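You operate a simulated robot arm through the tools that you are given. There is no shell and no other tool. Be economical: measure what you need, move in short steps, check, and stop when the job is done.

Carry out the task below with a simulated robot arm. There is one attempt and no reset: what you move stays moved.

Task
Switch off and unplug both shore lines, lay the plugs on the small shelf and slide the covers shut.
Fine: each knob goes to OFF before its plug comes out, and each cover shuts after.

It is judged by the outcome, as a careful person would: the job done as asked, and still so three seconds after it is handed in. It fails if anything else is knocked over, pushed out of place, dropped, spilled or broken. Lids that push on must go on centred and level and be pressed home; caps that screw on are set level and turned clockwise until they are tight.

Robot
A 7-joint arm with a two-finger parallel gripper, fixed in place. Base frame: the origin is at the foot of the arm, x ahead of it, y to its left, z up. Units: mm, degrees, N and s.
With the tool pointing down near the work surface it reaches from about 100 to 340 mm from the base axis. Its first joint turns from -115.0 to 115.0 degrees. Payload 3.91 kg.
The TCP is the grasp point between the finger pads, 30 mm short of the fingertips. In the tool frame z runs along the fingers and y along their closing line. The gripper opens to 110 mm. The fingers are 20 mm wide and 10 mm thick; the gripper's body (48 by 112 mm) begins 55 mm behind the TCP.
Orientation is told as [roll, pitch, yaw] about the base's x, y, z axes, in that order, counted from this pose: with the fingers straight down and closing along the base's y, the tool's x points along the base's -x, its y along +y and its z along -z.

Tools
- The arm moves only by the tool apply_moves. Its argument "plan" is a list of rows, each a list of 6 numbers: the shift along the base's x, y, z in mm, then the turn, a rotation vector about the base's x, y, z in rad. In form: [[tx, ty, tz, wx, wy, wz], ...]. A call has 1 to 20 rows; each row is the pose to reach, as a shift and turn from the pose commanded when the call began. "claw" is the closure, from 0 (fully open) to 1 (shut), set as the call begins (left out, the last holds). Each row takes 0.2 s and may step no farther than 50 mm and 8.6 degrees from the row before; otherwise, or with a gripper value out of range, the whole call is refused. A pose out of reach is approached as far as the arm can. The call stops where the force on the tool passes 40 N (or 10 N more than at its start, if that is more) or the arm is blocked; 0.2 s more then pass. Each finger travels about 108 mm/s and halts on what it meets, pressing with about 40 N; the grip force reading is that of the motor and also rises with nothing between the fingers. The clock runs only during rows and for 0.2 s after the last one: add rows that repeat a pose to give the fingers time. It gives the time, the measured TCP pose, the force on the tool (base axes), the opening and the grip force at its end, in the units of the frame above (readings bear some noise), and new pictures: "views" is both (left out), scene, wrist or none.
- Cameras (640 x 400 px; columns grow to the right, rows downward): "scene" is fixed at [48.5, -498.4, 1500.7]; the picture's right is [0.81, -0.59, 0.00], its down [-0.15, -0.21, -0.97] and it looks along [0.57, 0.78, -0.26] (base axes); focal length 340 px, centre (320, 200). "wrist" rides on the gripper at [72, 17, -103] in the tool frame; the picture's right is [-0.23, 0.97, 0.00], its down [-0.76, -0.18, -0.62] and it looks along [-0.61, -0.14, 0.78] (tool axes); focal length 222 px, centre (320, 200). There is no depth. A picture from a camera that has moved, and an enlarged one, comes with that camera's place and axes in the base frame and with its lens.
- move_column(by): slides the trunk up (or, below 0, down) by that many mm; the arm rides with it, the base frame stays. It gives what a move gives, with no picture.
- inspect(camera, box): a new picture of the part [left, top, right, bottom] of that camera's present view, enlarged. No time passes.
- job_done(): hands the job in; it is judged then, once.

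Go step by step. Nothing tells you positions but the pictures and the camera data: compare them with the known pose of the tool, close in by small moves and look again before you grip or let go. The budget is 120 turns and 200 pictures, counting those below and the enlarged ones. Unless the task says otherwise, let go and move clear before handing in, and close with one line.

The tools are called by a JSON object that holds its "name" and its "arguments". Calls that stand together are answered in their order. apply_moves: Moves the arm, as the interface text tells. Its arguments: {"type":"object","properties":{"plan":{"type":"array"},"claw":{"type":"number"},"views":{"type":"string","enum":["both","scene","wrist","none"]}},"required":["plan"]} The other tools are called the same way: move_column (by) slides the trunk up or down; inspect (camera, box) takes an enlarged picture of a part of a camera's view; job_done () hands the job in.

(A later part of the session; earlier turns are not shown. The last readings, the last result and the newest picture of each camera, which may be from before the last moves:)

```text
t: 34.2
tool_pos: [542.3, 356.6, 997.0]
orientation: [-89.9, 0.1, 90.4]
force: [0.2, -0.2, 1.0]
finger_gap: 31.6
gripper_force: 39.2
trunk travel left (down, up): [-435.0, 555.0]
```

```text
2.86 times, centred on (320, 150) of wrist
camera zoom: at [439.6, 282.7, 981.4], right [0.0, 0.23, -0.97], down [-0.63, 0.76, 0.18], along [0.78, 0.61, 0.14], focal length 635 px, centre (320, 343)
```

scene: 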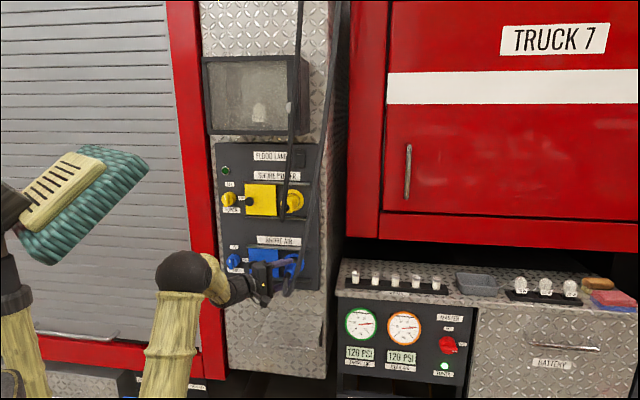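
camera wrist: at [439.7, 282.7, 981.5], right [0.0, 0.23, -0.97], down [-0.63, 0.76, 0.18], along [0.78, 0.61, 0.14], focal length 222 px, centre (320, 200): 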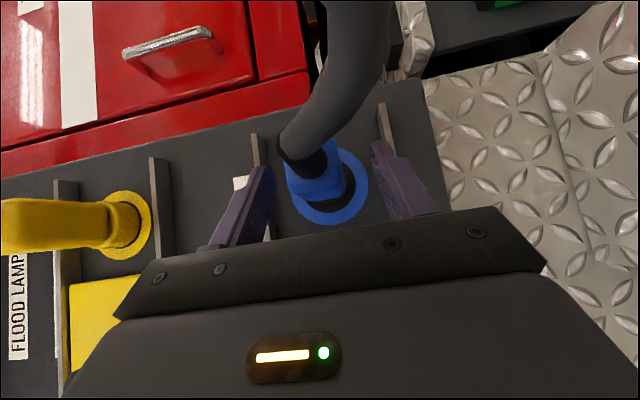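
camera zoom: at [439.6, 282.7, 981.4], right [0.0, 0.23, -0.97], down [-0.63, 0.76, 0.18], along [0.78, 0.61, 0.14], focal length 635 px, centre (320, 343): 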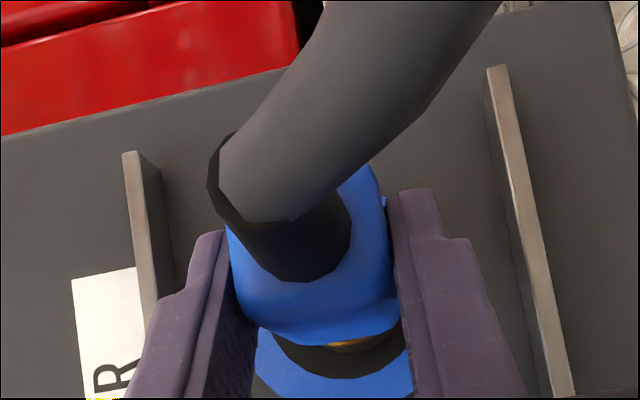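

The plug is gripped at 31.6 mm. I'll pull straight out along -m.

{"name": "apply_moves", "arguments": {"plan": [[-4, -4, 0, 0, 0, 0], [-8, -8, 0, 0, 0, 0], [-14, -14, 0, 0, 0, 0], [-20, -20, 0, 0, 0, 0], [-28, -28, 0, 0, 0, 0]]}}

{"name": "inspect", "arguments": {"camera": "scene", "box": [210, 230, 330, 310]}}

```text
t: 35.4
tool_pos: [512.2, 327.7, 999.5]
orientation: [-90.0, 0.1, 90.5]
force: [0.7, -0.5, 0.4]
finger_gap: 31.8
gripper_force: 39.8
trunk travel left (down, up): [-435.0, 555.0]
camera wrist: at [410.9, 254.0, 982.1], right [0.0, 0.23, -0.97], down [-0.63, 0.76, 0.18], along [0.78, 0.61, 0.14], focal length 222 px, centre (320, 200)
```

scene: 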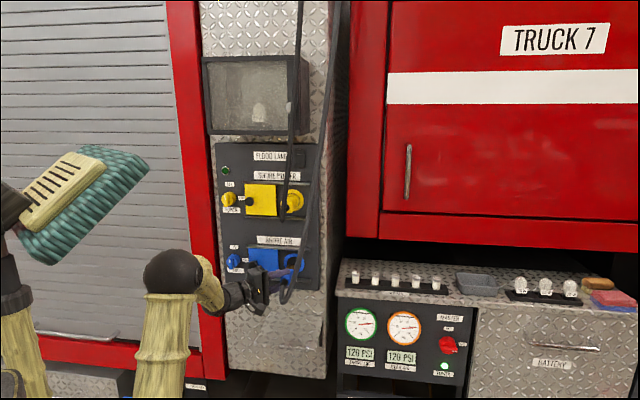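
wrist: 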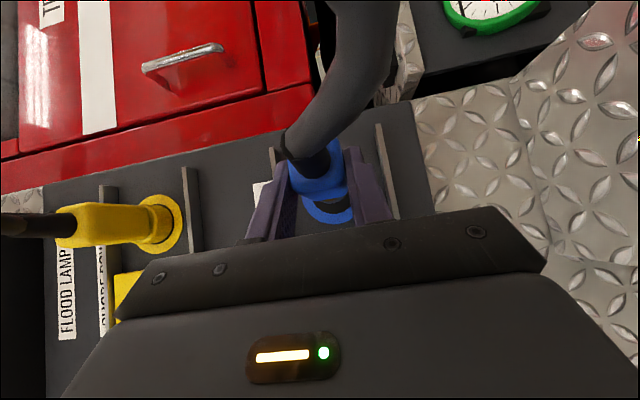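

```text
5.00 times, centred on (270, 270) of scene
camera zoom: at [48.5, -498.4, 1500.7], right [0.81, -0.59, 0.0], down [-0.15, -0.21, -0.97], along [0.57, 0.78, -0.26], focal length 1698 px, centre (570, -150)
```

zoom: 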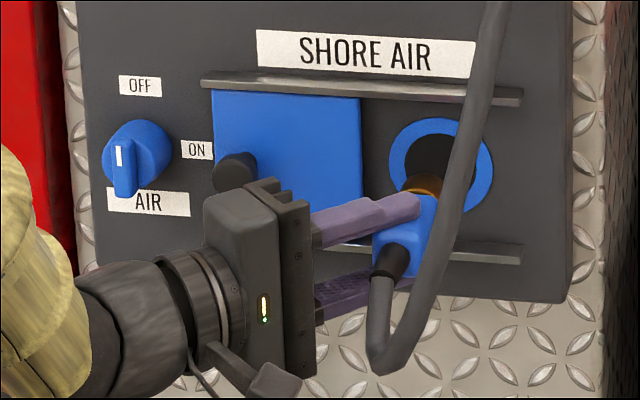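

The blue plug is out and its cable follows freely. I'll pull further clear, then turn the gripper 90° about the plug's axis so it comes over the top for laying down.

{"name": "apply_moves", "arguments": {"plan": [[-14, -14, 0, 0, 0, 0], [-28, -28, 0, 0, 0, 0], [-28, -28, 0, 0.101, 0.101, 0], [-28, -28, 0, 0.202, 0.202, 0], [-28, -28, 0, 0.303, 0.303, 0], [-28, -28, 0, 0.404, 0.404, 0], [-28, -28, 0, 0.505, 0.505, 0], [-28, -28, 0, 0.606, 0.606, 0], [-28, -28, 0, 0.707, 0.707, 0], [-28, -28, 0, 0.808, 0.808, 0], [-28, -28, 0, 0.909, 0.909, 0], [-28, -28, 0, 1.01, 1.01, 0], [-28, -28, 0, 1.111, 1.111, 0]]}}

```text
t: 38.2
tool_pos: [484.7, 298.8, 998.4]
orientation: [0.1, -45.5, 44.9]
force: [0.4, -2.0, 1.2]
finger_gap: 31.2
gripper_force: 40.2
trunk travel left (down, up): [-435.0, 555.0]
camera wrist: at [385.6, 221.9, 1020.0], right [-0.58, 0.8, 0.16], down [0.19, -0.06, 0.98], along [0.8, 0.6, -0.11], focal length 222 px, centre (320, 200)
```

scene: 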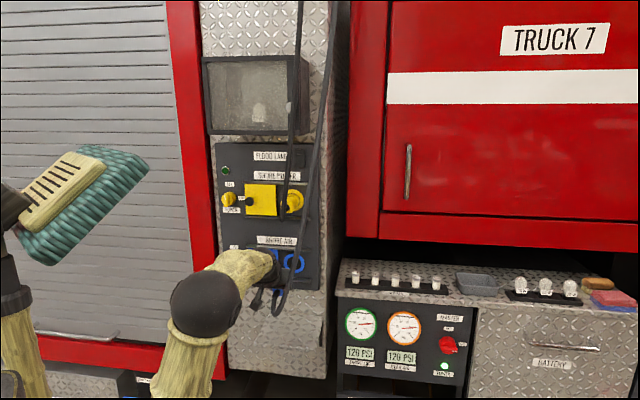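
wrist: 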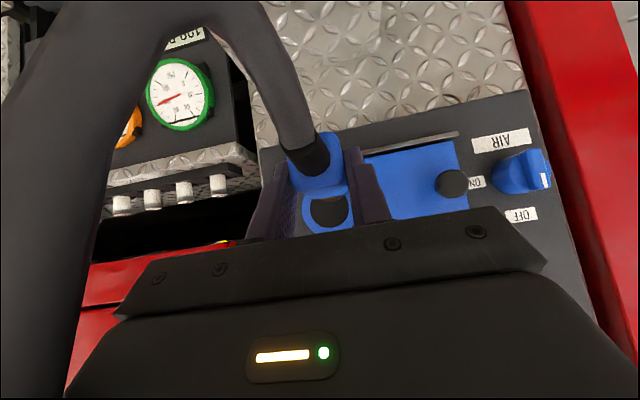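

The plug is now held from above. I'll lower the trunk 140 mm to bring it just above the shelf and look.

{"name": "move_column", "arguments": {"by": -130}}

{"name": "apply_moves", "arguments": {"plan": [[0, 0, 0, 0, 0, 0]]}}

{"name": "inspect", "arguments": {"camera": "scene", "box": [200, 270, 360, 370]}}

```text
t: 39.8
tool_pos: [484.8, 301.5, 869.9]
orientation: [0.1, -45.5, 45.1]
force: [0.7, -0.8, -0.4]
finger_gap: 31.9
gripper_force: 39.9
trunk travel left (down, up): [-305.0, 685.0]
```

```text
t: 40.2
tool_pos: [485.0, 299.8, 867.7]
orientation: [-0.1, -45.5, 45.1]
force: [-0.4, 0.1, 0.5]
finger_gap: 31.5
gripper_force: 40.1
trunk travel left (down, up): [-305.0, 685.0]
camera wrist: at [385.3, 224.0, 889.6], right [-0.58, 0.8, 0.16], down [0.19, -0.06, 0.98], along [0.79, 0.6, -0.12], focal length 222 px, centre (320, 200)
```

scene: 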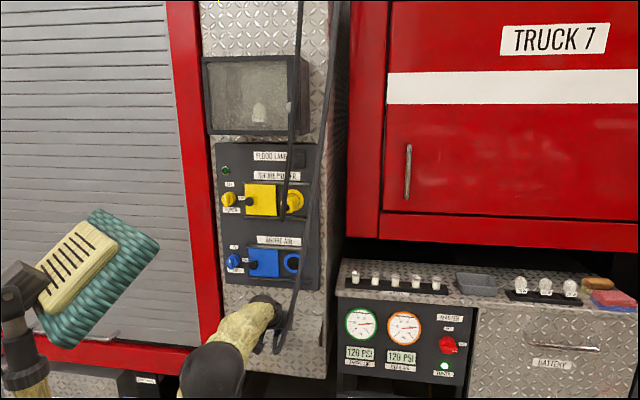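
wrist: 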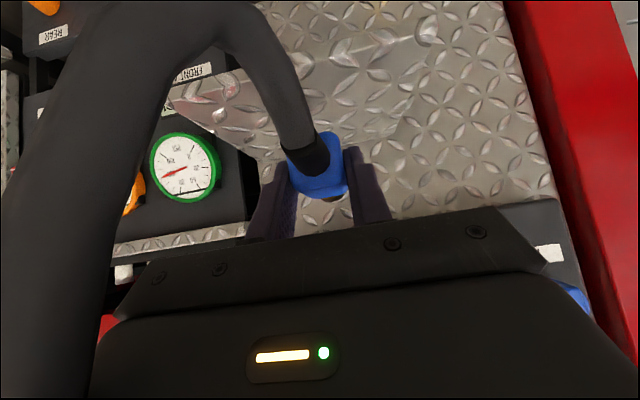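

```text
4.00 times, centred on (280, 320) of scene
camera zoom: at [48.5, -498.4, 1500.7], right [0.81, -0.59, 0.0], down [-0.15, -0.21, -0.97], along [0.57, 0.78, -0.26], focal length 1358 px, centre (480, -280)
```

zoom: 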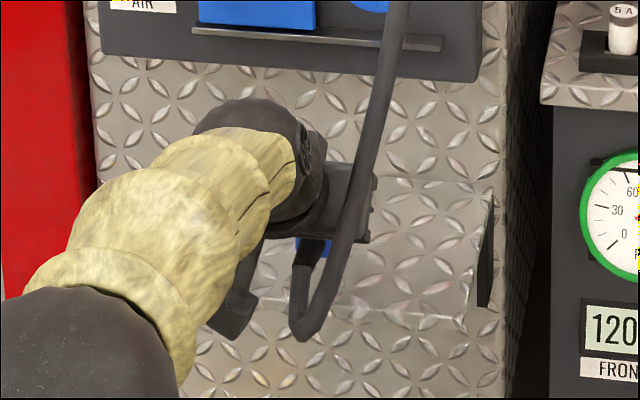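

{"name": "inspect", "arguments": {"camera": "wrist", "box": [150, 0, 510, 225]}}

```text
1.78 times, centred on (330, 112) of wrist
camera zoom: at [385.3, 224.0, 889.6], right [-0.58, 0.8, 0.16], down [0.19, -0.06, 0.98], along [0.79, 0.6, -0.12], focal length 395 px, centre (302, 356)
```

zoom: 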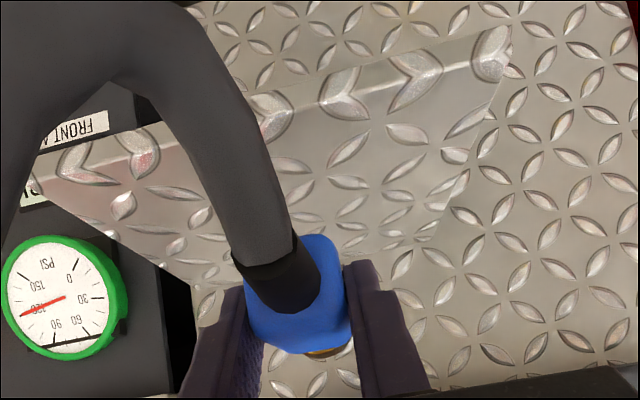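

The shelf spans roughly e = 48–240, m = 550–722, with its top at z ≈ 791. I'll carry the blue plug over its right half and come down to about 10 mm above it.

{"name": "apply_moves", "arguments": {"plan": [[20, 2, 0, 0, 0, 0], [40, 4, 0, 0, 0, 0], [60, 5, 0, 0, 0, 0], [78, 6, 0, 0, 0, 0], [78, 6, -12, 0, 0, 0], [78, 6, -24, 0, 0, 0], [78, 6, -36, 0, 0, 0]]}}

{"name": "inspect", "arguments": {"camera": "scene", "box": [220, 280, 348, 360]}}

{"name": "inspect", "arguments": {"camera": "wrist", "box": [150, 0, 510, 225]}}

```text
t: 41.8
tool_pos: [563.5, 306.9, 831.6]
orientation: [0.0, -45.5, 45.1]
force: [-0.7, 0.4, 0.5]
finger_gap: 31.6
gripper_force: 40.2
trunk travel left (down, up): [-305.0, 685.0]
camera wrist: at [464.5, 230.8, 853.7], right [-0.58, 0.8, 0.16], down [0.19, -0.06, 0.98], along [0.79, 0.6, -0.12], focal length 222 px, centre (320, 200)
```

scene: 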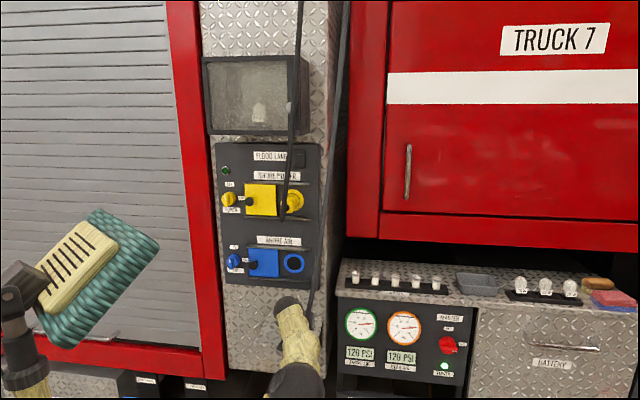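
wrist: 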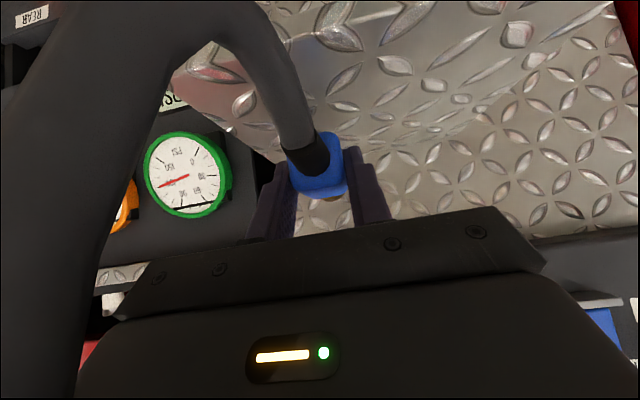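

```text
5.00 times, centred on (284, 320) of scene
camera zoom: at [48.5, -498.4, 1500.7], right [0.81, -0.59, 0.0], down [-0.15, -0.21, -0.97], along [0.57, 0.78, -0.26], focal length 1698 px, centre (500, -400)
```

zoom: 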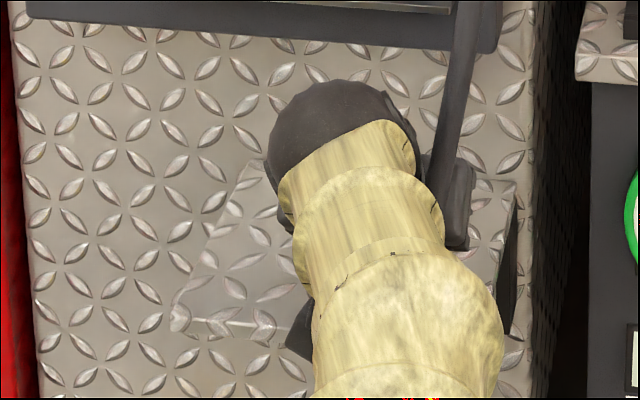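

```text
1.78 times, centred on (330, 112) of wrist
camera zoom: at [464.5, 230.8, 853.7], right [-0.58, 0.8, 0.16], down [0.19, -0.06, 0.98], along [0.79, 0.6, -0.12], focal length 395 px, centre (302, 356)
```

zoom: 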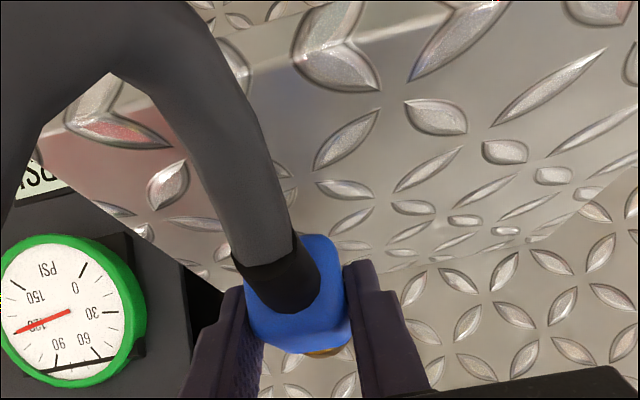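

The plug is over the shelf with about 25 mm to its right edge. I'll descend gently until contact.

{"name": "apply_moves", "arguments": {"plan": [[0, 0, -4, 0, 0, 0], [0, 0, -7, 0, 0, 0], [0, 0, -9, 0, 0, 0], [0, 0, -11, 0, 0, 0], [0, 0, -11, 0, 0, 0]], "views": "none"}}

{"name": "inspect", "arguments": {"camera": "wrist", "box": [200, 50, 440, 200]}}

```text
t: 43.0
tool_pos: [563.0, 306.8, 821.4]
orientation: [0.0, -45.5, 45.1]
force: [-0.6, -0.2, 0.1]
finger_gap: 31.7
gripper_force: 40.0
trunk travel left (down, up): [-305.0, 685.0]
```

```text
2.67 times, centred on (320, 125) of wrist
camera zoom: at [463.1, 229.8, 841.8], right [-0.58, 0.8, 0.16], down [0.19, -0.06, 0.98], along [0.79, 0.6, -0.12], focal length 592 px, centre (320, 400)
```

zoom: 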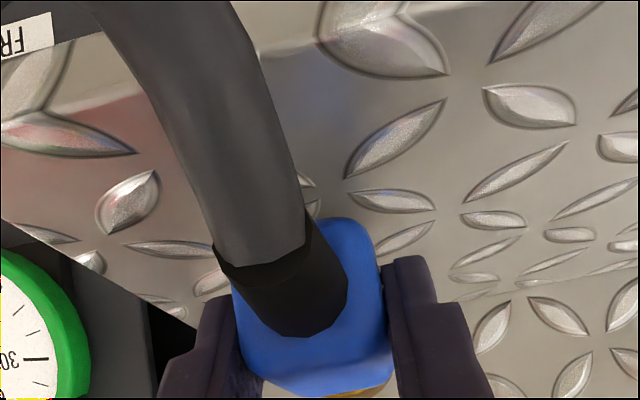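

{"name": "apply_moves", "arguments": {"plan": [[0, 0, -2, 0, 0, 0], [0, 0, -3, 0, 0, 0], [0, 0, -4, 0, 0, 0], [0, 0, -5, 0, 0, 0], [0, 0, -6, 0, 0, 0]], "views": "none"}}

```text
t: 44.2
tool_pos: [562.9, 305.0, 815.3]
orientation: [0.0, -45.5, 45.1]
force: [0.1, 0.4, 1.1]
finger_gap: 31.5
gripper_force: 39.9
trunk travel left (down, up): [-305.0, 685.0]
```

{"name": "apply_moves", "arguments": {"plan": [[0, 0, -1, 0, 0, 0], [0, 0, -2, 0, 0, 0], [0, 0, -3, 0, 0, 0], [0, 0, -4, 0, 0, 0], [0, 0, -5, 0, 0, 0]], "views": "none"}}

{"name": "inspect", "arguments": {"camera": "wrist", "box": [200, 50, 440, 200]}}

```text
t: 45.4
tool_pos: [562.5, 307.6, 813.3]
orientation: [-0.1, -45.8, 45.0]
force: [1.2, -2.1, 6.7]
finger_gap: 31.6
gripper_force: 39.9
trunk travel left (down, up): [-305.0, 685.0]
```

```text
2.67 times, centred on (320, 125) of wrist
camera zoom: at [463.3, 230.0, 833.0], right [-0.58, 0.8, 0.16], down [0.19, -0.06, 0.98], along [0.8, 0.6, -0.11], focal length 592 px, centre (320, 400)
```

zoom: 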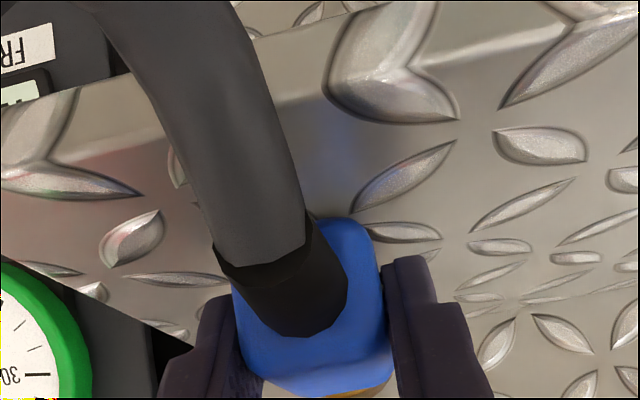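

There's light contact (about 7 N), so the plug is resting on the shelf. I'll relax the push, open, and retreat along the tool axis.

{"name": "apply_moves", "arguments": {"plan": [[0, 0, 1.5, 0, 0, 0], [0, 0, 1.5, 0, 0, 0], [0, 0, 1.5, 0, 0, 0]], "claw": 0.5}}

{"name": "inspect", "arguments": {"camera": "wrist", "box": [200, 50, 440, 200]}}

```text
t: 46.2
tool_pos: [562.3, 306.4, 812.6]
orientation: [-0.1, -45.4, 45.1]
force: [-0.1, -0.8, -0.9]
finger_gap: 55.0
gripper_force: 0.1
trunk travel left (down, up): [-305.0, 685.0]
camera wrist: at [463.2, 230.2, 833.3], right [-0.58, 0.8, 0.16], down [0.19, -0.06, 0.98], along [0.79, 0.6, -0.12], focal length 222 px, centre (320, 200)
```

scene: 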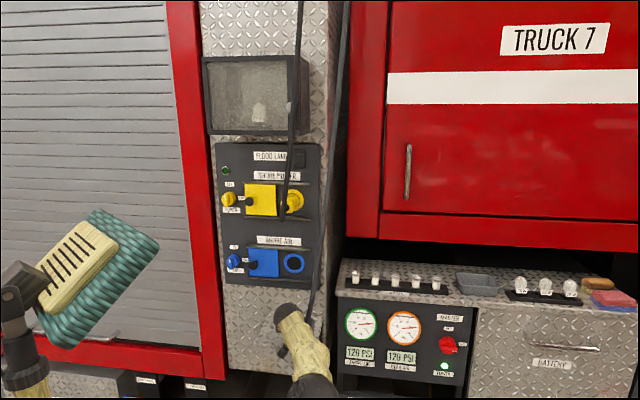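
wrist: 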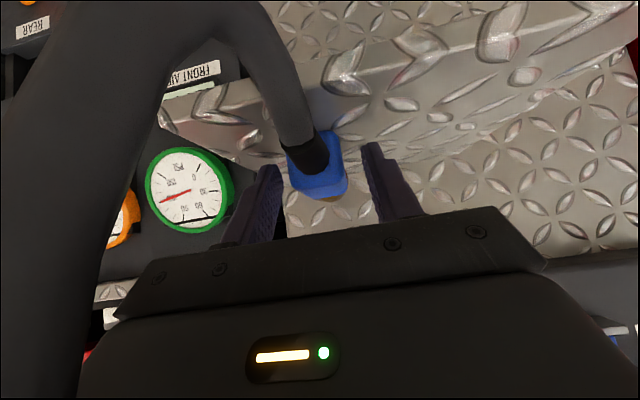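

```text
2.67 times, centred on (320, 125) of wrist
camera zoom: at [463.2, 230.2, 833.3], right [-0.58, 0.8, 0.16], down [0.19, -0.06, 0.98], along [0.79, 0.6, -0.12], focal length 592 px, centre (320, 400)
```

zoom: 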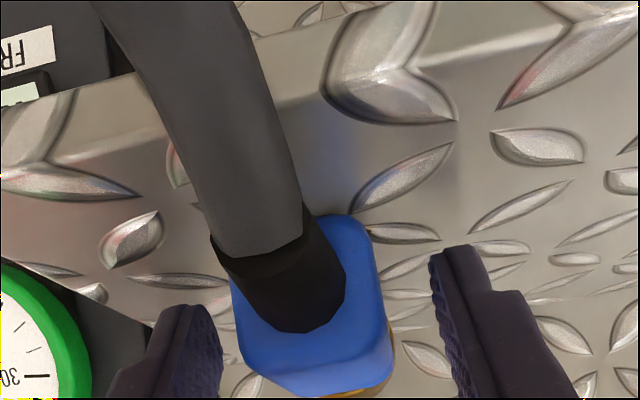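

The plug rests steadily. I'll lift straight up, then move left and back away from the cable.

{"name": "apply_moves", "arguments": {"plan": [[0, 0, 12, 0, 0, 0], [0, 0, 30, 0, 0, 0], [0, 0, 50, 0, 0, 0], [0, 0, 70, 0, 0, 0], [-21, 21, 75, 0, 0, 0], [-42, 42, 80, 0, 0, 0], [-70, 50, 85, 0, 0, 0], [-100, 40, 90, 0, 0, 0], [-125, 15, 95, 0, 0, 0]]}}

{"name": "inspect", "arguments": {"camera": "scene", "box": [220, 280, 348, 360]}}

```text
t: 48.2
tool_pos: [436.7, 321.3, 906.2]
orientation: [0.0, -45.5, 45.0]
force: [-0.3, 0.5, -0.7]
finger_gap: 54.9
gripper_force: 0.0
trunk travel left (down, up): [-305.0, 685.0]
camera wrist: at [337.3, 244.3, 927.0], right [-0.58, 0.8, 0.16], down [0.19, -0.06, 0.98], along [0.79, 0.6, -0.12], focal length 222 px, centre (320, 200)
```

scene: 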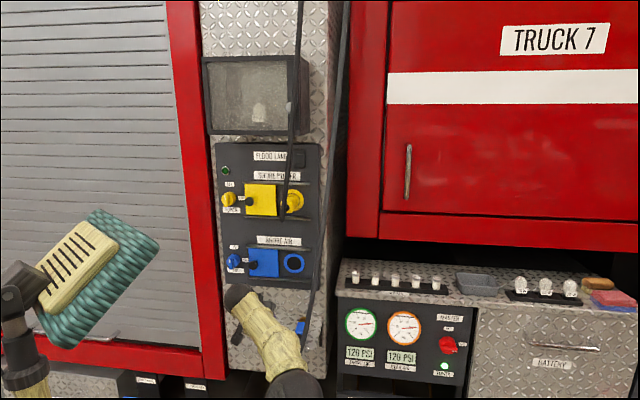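
wrist: 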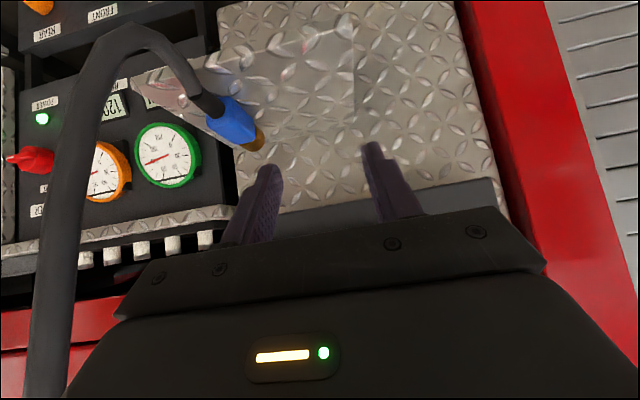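

```text
5.00 times, centred on (284, 320) of scene
camera zoom: at [48.5, -498.4, 1500.7], right [0.81, -0.59, 0.0], down [-0.15, -0.21, -0.97], along [0.57, 0.78, -0.26], focal length 1698 px, centre (500, -400)
```

zoom: 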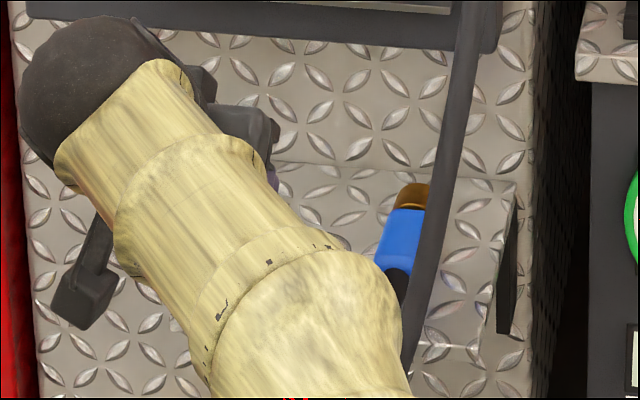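

The blue plug lies on the shelf. Next is the blue cover: I'll raise the trunk, level the tool and come in front of its black handle.

{"name": "move_column", "arguments": {"by": 130}}

{"name": "apply_moves", "arguments": {"plan": [[-6, 11, -6, 0.0936, -0.0936, 0], [-12, 22, -12, 0.187, -0.187, 0], [-18, 33, -18, 0.281, -0.281, 0], [-24, 44, -24, 0.374, -0.374, 0], [-30, 55, -30, 0.468, -0.468, 0], [-35, 64, -36, 0.559, -0.559, 0]]}}

{"name": "inspect", "arguments": {"camera": "wrist", "box": [180, 60, 420, 210]}}

```text
t: 49.8
tool_pos: [437.4, 320.5, 1035.9]
orientation: [0.0, -45.6, 45.1]
force: [-0.7, 0.2, 0.1]
finger_gap: 55.2
gripper_force: 0.1
trunk travel left (down, up): [-435.0, 555.0]
```

```text
t: 51.2
tool_pos: [402.7, 385.2, 1000.3]
orientation: [178.2, -89.1, -133.2]
force: [0.4, -0.5, -0.1]
finger_gap: 54.7
gripper_force: 0.0
trunk travel left (down, up): [-435.0, 555.0]
camera wrist: at [318.7, 323.8, 926.1], right [-0.69, 0.69, 0.23], down [-0.32, -0.58, 0.75], along [0.65, 0.45, 0.62], focal length 222 px, centre (320, 200)
```

scene: 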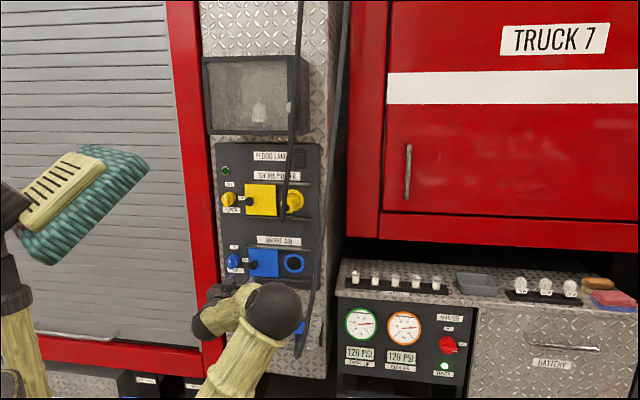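
wrist: 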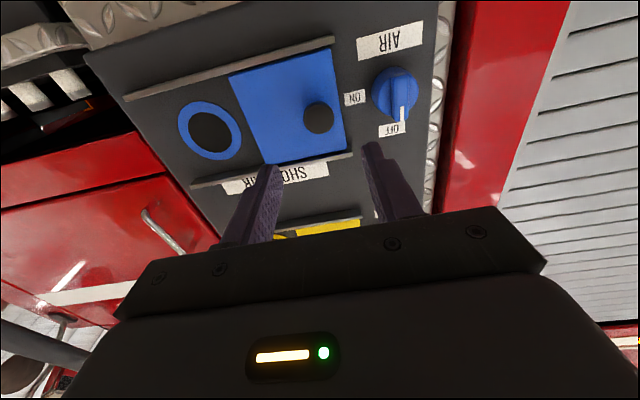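

```text
2.67 times, centred on (300, 135) of wrist
camera zoom: at [318.7, 323.8, 926.1], right [-0.69, 0.69, 0.23], down [-0.32, -0.58, 0.75], along [0.65, 0.45, 0.62], focal length 592 px, centre (373, 373)
```

zoom: 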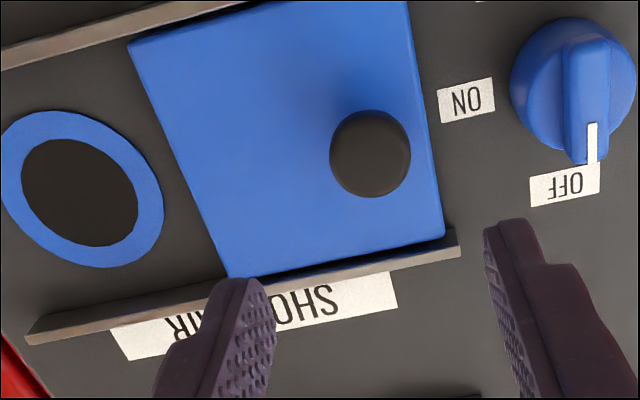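

The handle (about 30 mm across) lies at e ≈ 13, z ≈ 1000, between my open fingers. I'll advance and close loosely around it.

{"name": "apply_moves", "arguments": {"plan": [[20, 20, 0, 0, 0, 0], [40, 40, 0, 0, 0, 0], [55, 55, 0, 0, 0, 0], [66, 66, 0, 0, 0, 0]], "views": "none"}}

{"name": "inspect", "arguments": {"camera": "wrist", "box": [200, 60, 440, 210]}}

{"name": "inspect", "arguments": {"camera": "scene", "box": [210, 230, 330, 310]}}

```text
t: 52.2
tool_pos: [467.9, 451.0, 999.5]
orientation: [-174.9, -89.3, -140.1]
force: [-0.7, 0.6, -0.1]
finger_gap: 54.7
gripper_force: 0.1
trunk travel left (down, up): [-435.0, 555.0]
```

```text
2.67 times, centred on (320, 135) of wrist
camera zoom: at [385.3, 390.0, 925.5], right [-0.69, 0.69, 0.23], down [-0.32, -0.57, 0.75], along [0.65, 0.45, 0.62], focal length 592 px, centre (320, 373)
```

zoom: 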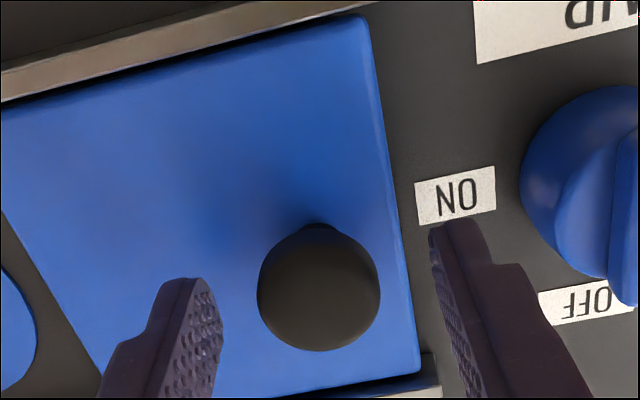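

```text
5.00 times, centred on (270, 270) of scene
camera zoom: at [48.5, -498.4, 1500.7], right [0.81, -0.59, 0.0], down [-0.15, -0.21, -0.97], along [0.57, 0.78, -0.26], focal length 1698 px, centre (570, -150)
```

zoom: 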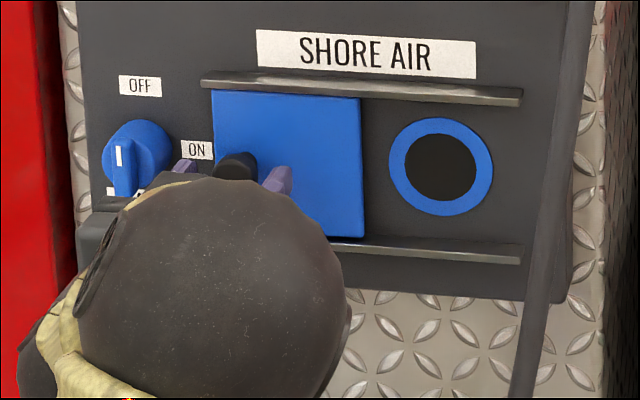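

The handle is between the fingertips. I'll close loosely and slide the cover right along +e.

{"name": "apply_moves", "arguments": {"plan": [[0, 0, 0, 0, 0, 0], [0, 0, 0, 0, 0, 0], [7, -7, 0, 0, 0, 0], [14, -14, 0, 0, 0, 0], [21, -21, 0, 0, 0, 0], [28, -28, 0, 0, 0, 0], [35, -35, 0, 0, 0, 0], [42, -42, 0, 0, 0, 0], [49, -49, 0, 0, 0, 0], [56, -56, 0, 0, 0, 0], [62, -62, 0, 0, 0, 0], [67, -67, 0, 0, 0, 0], [71, -71, 0, 0, 0, 0], [75, -75, 0, 0, 0, 0], [78, -78, 0, 0, 0, 0]], "claw": 0.69}}

{"name": "inspect", "arguments": {"camera": "scene", "box": [210, 230, 330, 310]}}

```text
t: 55.4
tool_pos: [545.2, 373.5, 999.9]
orientation: [-170.8, -89.3, -144.0]
force: [-1.4, 3.1, 0.8]
finger_gap: 35.9
gripper_force: 1.7
trunk travel left (down, up): [-435.0, 555.0]
camera wrist: at [461.5, 312.0, 926.5], right [-0.69, 0.69, 0.22], down [-0.32, -0.57, 0.75], along [0.65, 0.45, 0.62], focal length 222 px, centre (320, 200)
```

scene: 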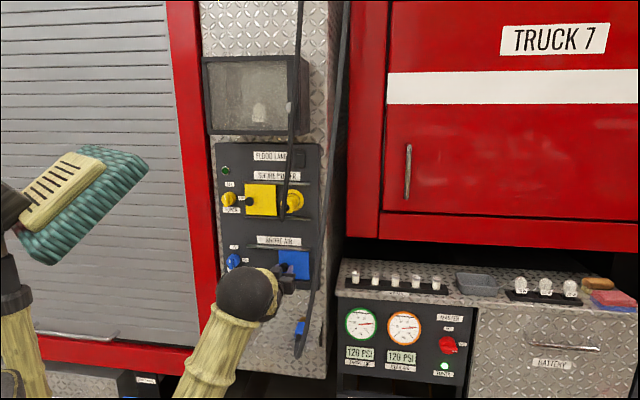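
wrist: 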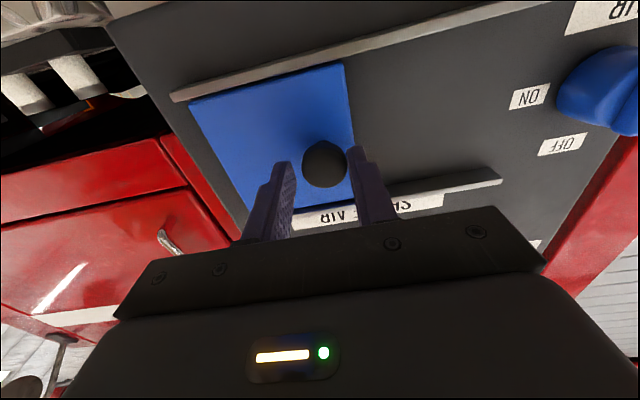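

```text
5.00 times, centred on (270, 270) of scene
camera zoom: at [48.5, -498.4, 1500.7], right [0.81, -0.59, 0.0], down [-0.15, -0.21, -0.97], along [0.57, 0.78, -0.26], focal length 1698 px, centre (570, -150)
```

zoom: 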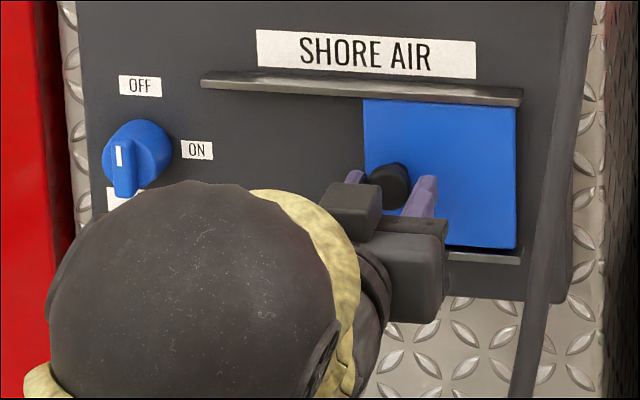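

The cover has slid over the socket, nearly to the rail's end. I'll push a bit more to find the stop.

{"name": "apply_moves", "arguments": {"plan": [[2, -2, 0, 0, 0, 0], [4, -4, 0, 0, 0, 0], [6, -6, 0, 0, 0, 0], [8, -8, 0, 0, 0, 0]], "views": "none"}}

{"name": "inspect", "arguments": {"camera": "scene", "box": [210, 230, 330, 310]}}

```text
t: 56.4
tool_pos: [550.0, 368.8, 1000.6]
orientation: [-159.5, -89.3, -155.1]
force: [-18.6, 18.2, -3.0]
finger_gap: 47.6
gripper_force: 13.7
trunk travel left (down, up): [-435.0, 555.0]
```

```text
5.00 times, centred on (270, 270) of scene
camera zoom: at [48.5, -498.4, 1500.7], right [0.81, -0.59, 0.0], down [-0.15, -0.21, -0.97], along [0.57, 0.78, -0.26], focal length 1698 px, centre (570, -150)
```

zoom: 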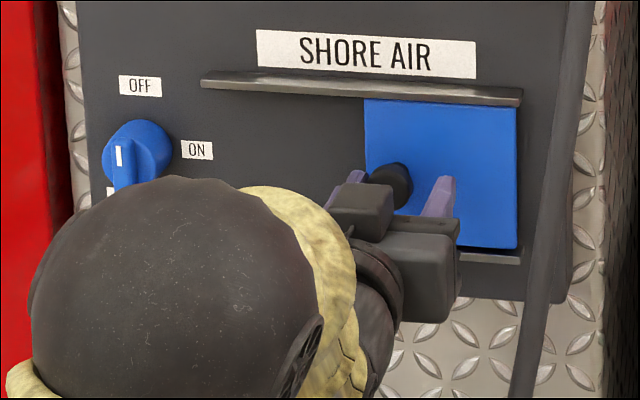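

The cover hit its stop with about 26 N, so it's fully shut. I'll back off left, open, retreat and raise the trunk to the yellow plug.

{"name": "apply_moves", "arguments": {"plan": [[-6, 6, 0, 0, 0, 0], [-6, 6, 0, 0, 0, 0]], "claw": 0.5, "views": "none"}}

{"name": "apply_moves", "arguments": {"plan": [[-15, -15, 0, 0, 0, 0], [-35, -35, 0, 0, 0, 0], [-55, -55, 0, 0, 0, 0], [-75, -65, 0, 0, 0, 0], [-100, -55, 0, 0, 0, 0], [-118, -45, 0, 0, 0, 0]], "views": "none"}}

{"name": "move_column", "arguments": {"by": 220}}

{"name": "apply_moves", "arguments": {"plan": [[0, 0, 0, -0.101, -0.101, 0], [0, 0, 0, -0.202, -0.202, 0], [0, 0, 0, -0.303, -0.303, 0], [0, 0, 0, -0.404, -0.404, 0], [0, 0, 0, -0.505, -0.505, 0], [0, 0, 0, -0.606, -0.606, 0], [0, 0, 0, -0.707, -0.707, 0], [0, 0, 0, -0.808, -0.808, 0], [0, 0, 0, -0.909, -0.909, 0], [0, 0, 0, -1.01, -1.01, 0], [0, 0, 0, -1.111, -1.111, 0]], "claw": 0.35}}

```text
t: 57.0
tool_pos: [549.2, 370.4, 1000.1]
orientation: [-176.4, -89.2, -138.6]
force: [0.2, 0.4, -0.3]
finger_gap: 54.9
gripper_force: 0.0
trunk travel left (down, up): [-435.0, 555.0]
```

```text
t: 58.4
tool_pos: [430.2, 327.1, 1001.3]
orientation: [-174.8, -89.2, -140.4]
force: [0.2, 0.1, 0.0]
finger_gap: 55.0
gripper_force: 0.1
trunk travel left (down, up): [-435.0, 555.0]
```

```text
t: 60.7
tool_pos: [431.0, 326.9, 1221.1]
orientation: [-174.8, -89.3, -140.1]
force: [-0.7, -0.9, 0.3]
finger_gap: 54.9
gripper_force: 0.0
trunk travel left (down, up): [-655.0, 335.0]
```

```text
t: 63.1
tool_pos: [430.7, 327.5, 1220.5]
orientation: [-90.0, 0.1, 135.7]
force: [-0.2, 0.0, -0.9]
finger_gap: 71.6
gripper_force: 0.0
trunk travel left (down, up): [-655.0, 335.0]
camera wrist: at [411.6, 201.9, 1204.6], right [-0.16, 0.16, -0.97], down [-0.98, 0.08, 0.17], along [0.11, 0.98, 0.14], focal length 222 px, centre (320, 200)
```

scene: 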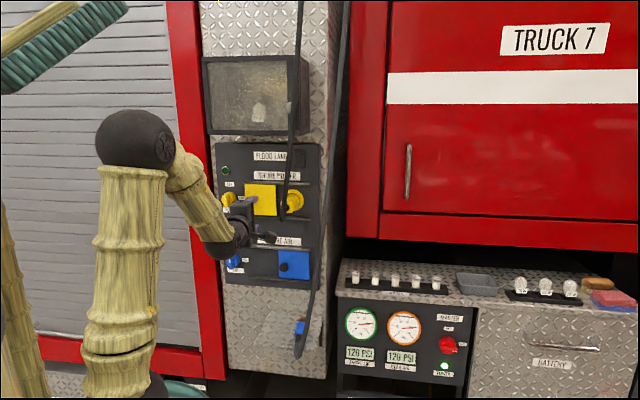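
wrist: 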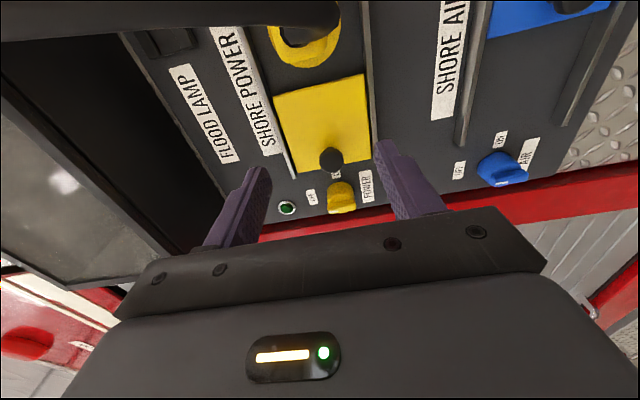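

Now I'll yaw -45° and come to the left of the yellow plug.

{"name": "apply_moves", "arguments": {"plan": [[3, 6, 0, 0, 0, -0.131], [6, 12, 0, 0, 0, -0.262], [9, 18, 0, 0, 0, -0.393], [12, 24, 0, 0, 0, -0.524], [15, 30, 0, 0, 0, -0.655], [18, 36, 0, 0, 0, -0.789]]}}

{"name": "inspect", "arguments": {"camera": "wrist", "box": [240, 40, 400, 190]}}

```text
t: 64.5
tool_pos: [448.4, 363.1, 1221.0]
orientation: [-89.9, 0.2, 90.4]
force: [-0.3, -0.3, 0.3]
finger_gap: 71.7
gripper_force: 0.1
trunk travel left (down, up): [-655.0, 335.0]
camera wrist: at [346.6, 289.0, 1204.5], right [0.0, 0.22, -0.97], down [-0.63, 0.76, 0.18], along [0.78, 0.61, 0.14], focal length 222 px, centre (320, 200)
```

scene: 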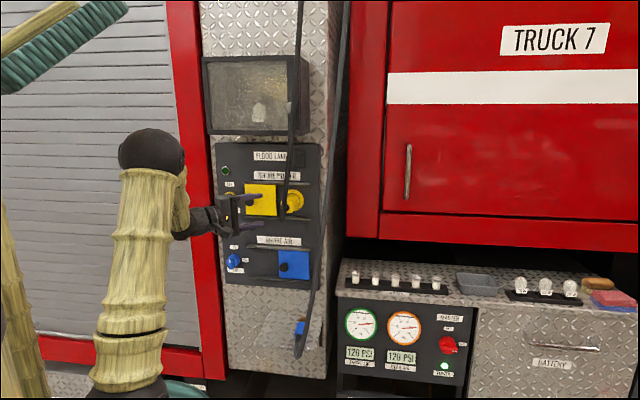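
wrist: 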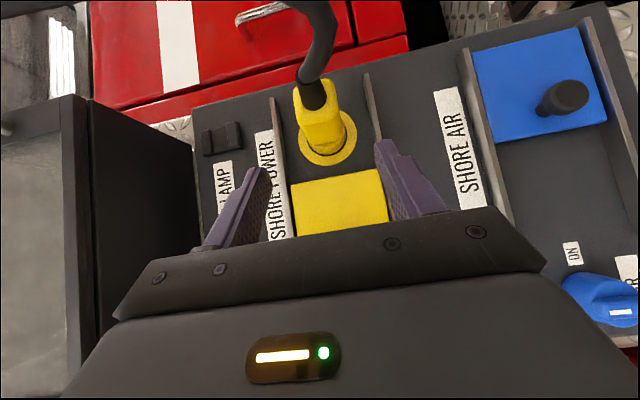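

```text
2.67 times, centred on (320, 115) of wrist
camera zoom: at [346.6, 289.0, 1204.5], right [0.0, 0.22, -0.97], down [-0.63, 0.76, 0.18], along [0.78, 0.61, 0.14], focal length 592 px, centre (320, 427)
```

zoom: 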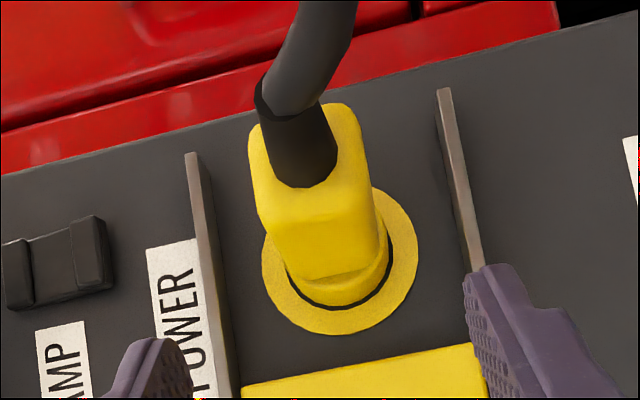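

The yellow plug has the same geometry 220 mm higher, with a slightly larger body (about 36 mm). I'll slide in the same way.

{"name": "apply_moves", "arguments": {"plan": [[20, -6.5, -2, 0, 0, 0], [40, -6.5, -2, 0, 0, 0], [60, -6.5, -2, 0, 0, 0], [80, -6.5, -2, 0, 0, 0], [93, -6.5, -2, 0, 0, 0]], "views": "none"}}

{"name": "inspect", "arguments": {"camera": "wrist", "box": [240, 60, 400, 210]}}

{"name": "inspect", "arguments": {"camera": "scene", "box": [210, 160, 330, 240]}}

```text
t: 65.7
tool_pos: [541.7, 355.6, 1217.0]
orientation: [-90.0, 0.1, 90.7]
force: [-0.3, 0.2, 0.2]
finger_gap: 71.5
gripper_force: 0.1
trunk travel left (down, up): [-655.0, 335.0]
```

```text
2.67 times, centred on (320, 135) of wrist
camera zoom: at [439.7, 282.2, 1201.8], right [0.0, 0.23, -0.97], down [-0.63, 0.76, 0.18], along [0.78, 0.62, 0.14], focal length 592 px, centre (320, 373)
```

zoom: 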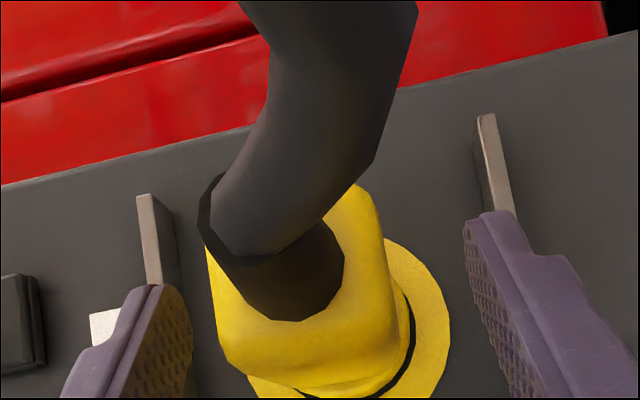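

```text
5.00 times, centred on (270, 200) of scene
camera zoom: at [48.5, -498.4, 1500.7], right [0.81, -0.59, 0.0], down [-0.15, -0.21, -0.97], along [0.57, 0.78, -0.26], focal length 1698 px, centre (570, 200)
```

zoom: 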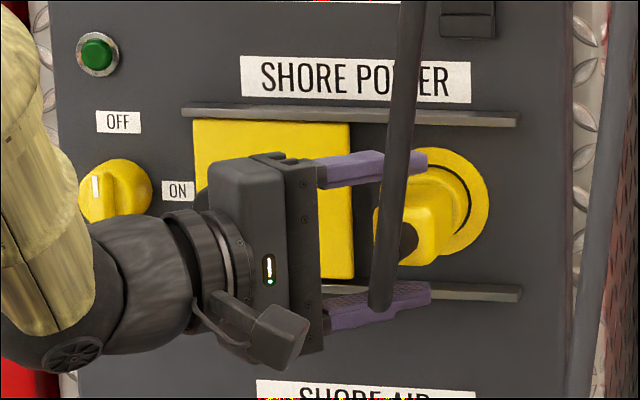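

{"name": "apply_moves", "arguments": {"plan": [[0, 0, 2, 0, 0, 0], [0, 0, 2, 0, 0, 0], [0, 0, 2, 0, 0, 0], [0, 0, 2, 0, 0, 0]], "claw": 0.85, "views": "none"}}

{"name": "inspect", "arguments": {"camera": "wrist", "box": [240, 60, 400, 210]}}

```text
t: 66.7
tool_pos: [541.4, 356.6, 1220.4]
orientation: [-89.9, 0.1, 90.6]
force: [-0.6, -0.5, -0.3]
finger_gap: 37.6
gripper_force: 40.4
trunk travel left (down, up): [-655.0, 335.0]
```

```text
2.67 times, centred on (320, 135) of wrist
camera zoom: at [439.5, 282.4, 1203.3], right [0.0, 0.23, -0.97], down [-0.63, 0.76, 0.18], along [0.78, 0.62, 0.14], focal length 592 px, centre (320, 373)
```

zoom: 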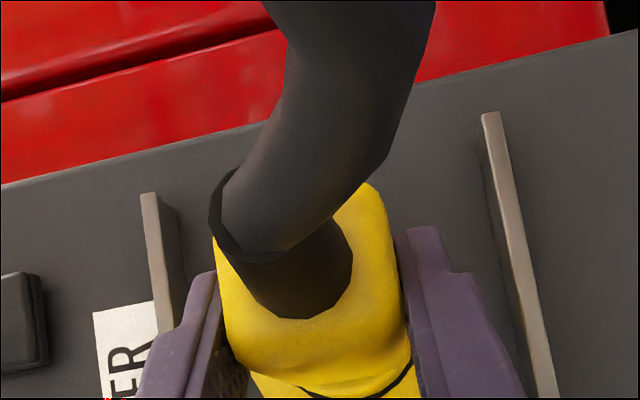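

The yellow plug is gripped at 37.6 mm. I'll pull it straight out.

{"name": "apply_moves", "arguments": {"plan": [[-4, -4, 0, 0, 0, 0], [-8, -8, 0, 0, 0, 0], [-14, -14, 0, 0, 0, 0], [-20, -20, 0, 0, 0, 0], [-28, -28, 0, 0, 0, 0], [-42, -42, 0, 0, 0, 0], [-56, -56, 0, 0, 0, 0]]}}

{"name": "inspect", "arguments": {"camera": "scene", "box": [210, 160, 330, 240]}}

```text
t: 68.3
tool_pos: [485.3, 299.5, 1220.5]
orientation: [-90.0, 0.1, 90.6]
force: [-0.3, 0.8, -0.2]
finger_gap: 37.7
gripper_force: 39.8
trunk travel left (down, up): [-655.0, 335.0]
camera wrist: at [384.3, 225.8, 1204.6], right [0.0, 0.23, -0.97], down [-0.63, 0.76, 0.18], along [0.78, 0.62, 0.14], focal length 222 px, centre (320, 200)
```

scene: 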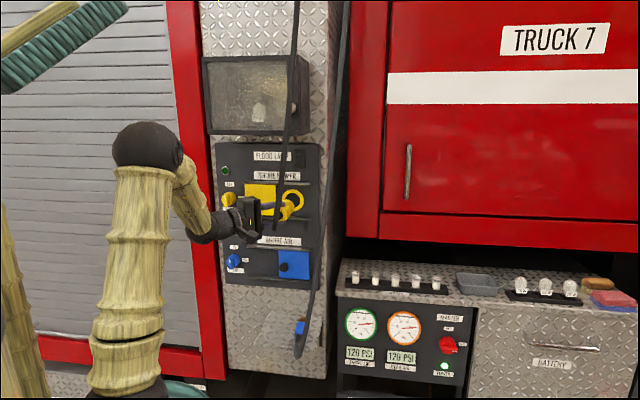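
wrist: 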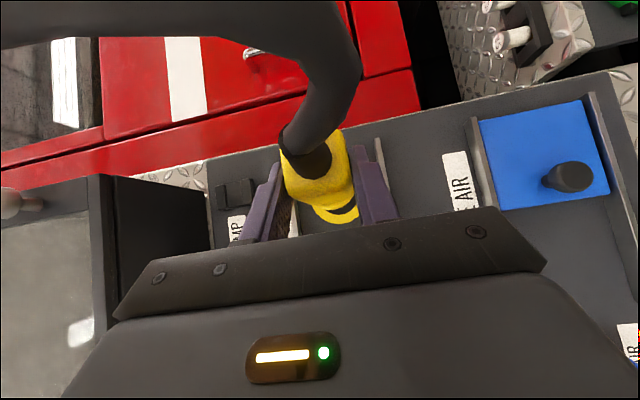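

```text
5.00 times, centred on (270, 200) of scene
camera zoom: at [48.5, -498.4, 1500.7], right [0.81, -0.59, 0.0], down [-0.15, -0.21, -0.97], along [0.57, 0.78, -0.26], focal length 1698 px, centre (570, 200)
```

zoom: 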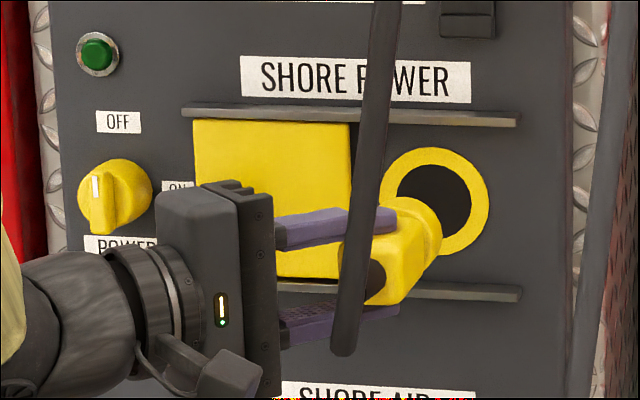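

The yellow plug is out. I'll shift left a little, lower the trunk, then bring the gripper over the top of the plug.

{"name": "apply_moves", "arguments": {"plan": [[-11, 11, 0, 0, 0, 0], [-24, 24, 0, 0, 0, 0]], "views": "none"}}

{"name": "move_column", "arguments": {"by": -340}}

{"name": "apply_moves", "arguments": {"plan": [[0, 0, 0, 0.05, 0.05, 0]]}}

```text
t: 68.9
tool_pos: [461.7, 325.7, 1221.0]
orientation: [-90.1, 0.1, 90.6]
force: [-0.6, -0.3, 0.6]
finger_gap: 37.6
gripper_force: 40.3
trunk travel left (down, up): [-655.0, 335.0]
```

```text
t: 72.3
tool_pos: [462.4, 324.4, 879.4]
orientation: [-89.9, 0.1, 90.6]
force: [0.3, -0.2, 0.0]
finger_gap: 37.9
gripper_force: 39.7
trunk travel left (down, up): [-315.0, 675.0]
```

```text
t: 72.7
tool_pos: [462.8, 324.2, 880.3]
orientation: [-87.2, -2.8, 90.5]
force: [0.4, -0.4, -0.7]
finger_gap: 37.8
gripper_force: 39.8
trunk travel left (down, up): [-315.0, 675.0]
camera wrist: at [359.9, 250.8, 865.3], right [-0.05, 0.27, -0.96], down [-0.62, 0.74, 0.25], along [0.78, 0.61, 0.13], focal length 222 px, centre (320, 200)
```

scene: 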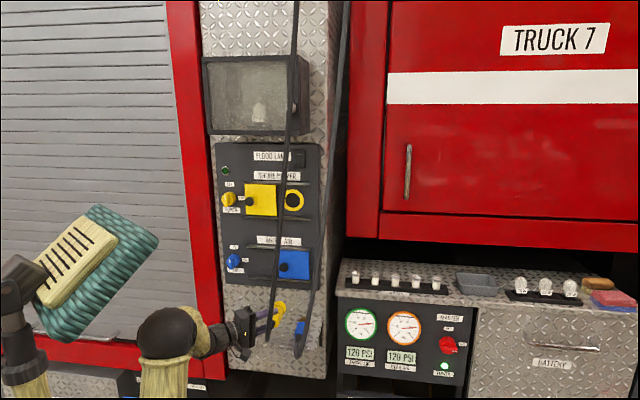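
wrist: 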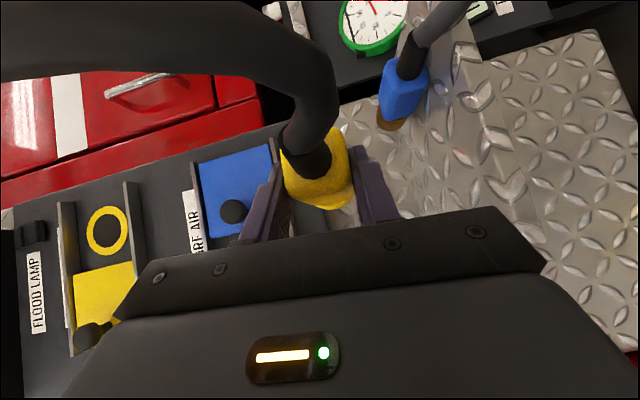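

{"name": "apply_moves", "arguments": {"plan": [[0, 0, 0, 0.096, 0.096, 0], [0, 0, 0, 0.193, 0.193, 0], [0, 0, 0, 0.289, 0.289, 0], [0, 0, 0, 0.386, 0.386, 0], [0, 0, 0, 0.482, 0.482, 0], [0, 0, 0, 0.579, 0.579, 0], [0, 0, 0, 0.675, 0.675, 0], [0, 0, 0, 0.772, 0.772, 0], [0, 0, 0, 0.868, 0.868, 0], [0, 0, 0, 0.965, 0.965, 0], [0, 0, 0, 1.061, 1.061, 0]]}}

{"name": "inspect", "arguments": {"camera": "wrist", "box": [110, 0, 510, 225]}}

```text
t: 75.1
tool_pos: [454.6, 334.4, 883.9]
orientation: [-0.3, -45.7, 46.5]
force: [2.3, -4.4, 0.7]
finger_gap: 37.9
gripper_force: 39.9
out of reach, approached as far as the arm can: row 10
trunk travel left (down, up): [-315.0, 675.0]
camera wrist: at [357.4, 255.2, 902.5], right [-0.59, 0.79, 0.16], down [0.19, -0.06, 0.98], along [0.78, 0.61, -0.11], focal length 222 px, centre (320, 200)
```

scene: 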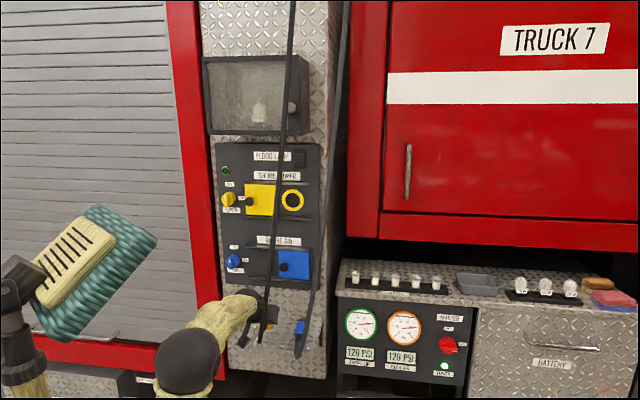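
wrist: 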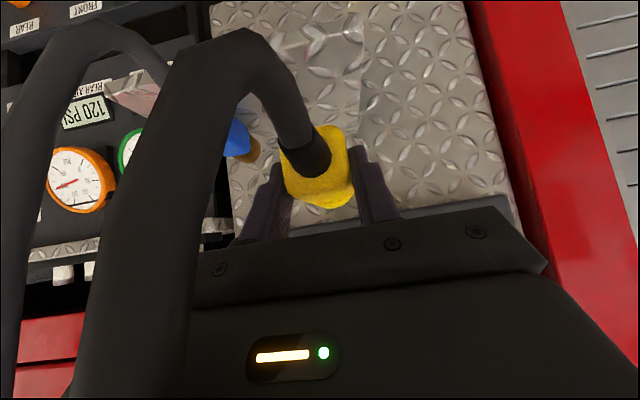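

```text
1.60 times, centred on (310, 112) of wrist
camera zoom: at [357.4, 255.2, 902.5], right [-0.59, 0.79, 0.16], down [0.19, -0.06, 0.98], along [0.78, 0.61, -0.11], focal length 355 px, centre (336, 340)
```

zoom: 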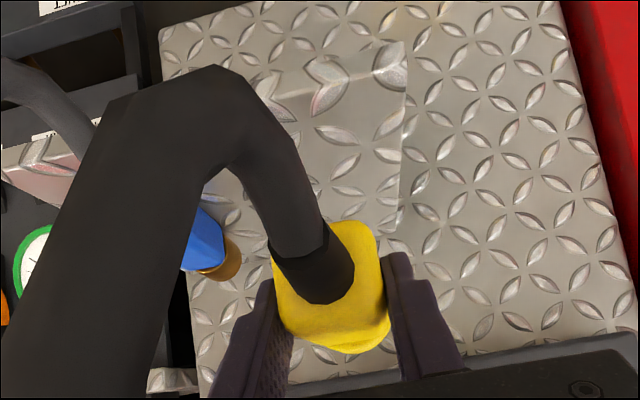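

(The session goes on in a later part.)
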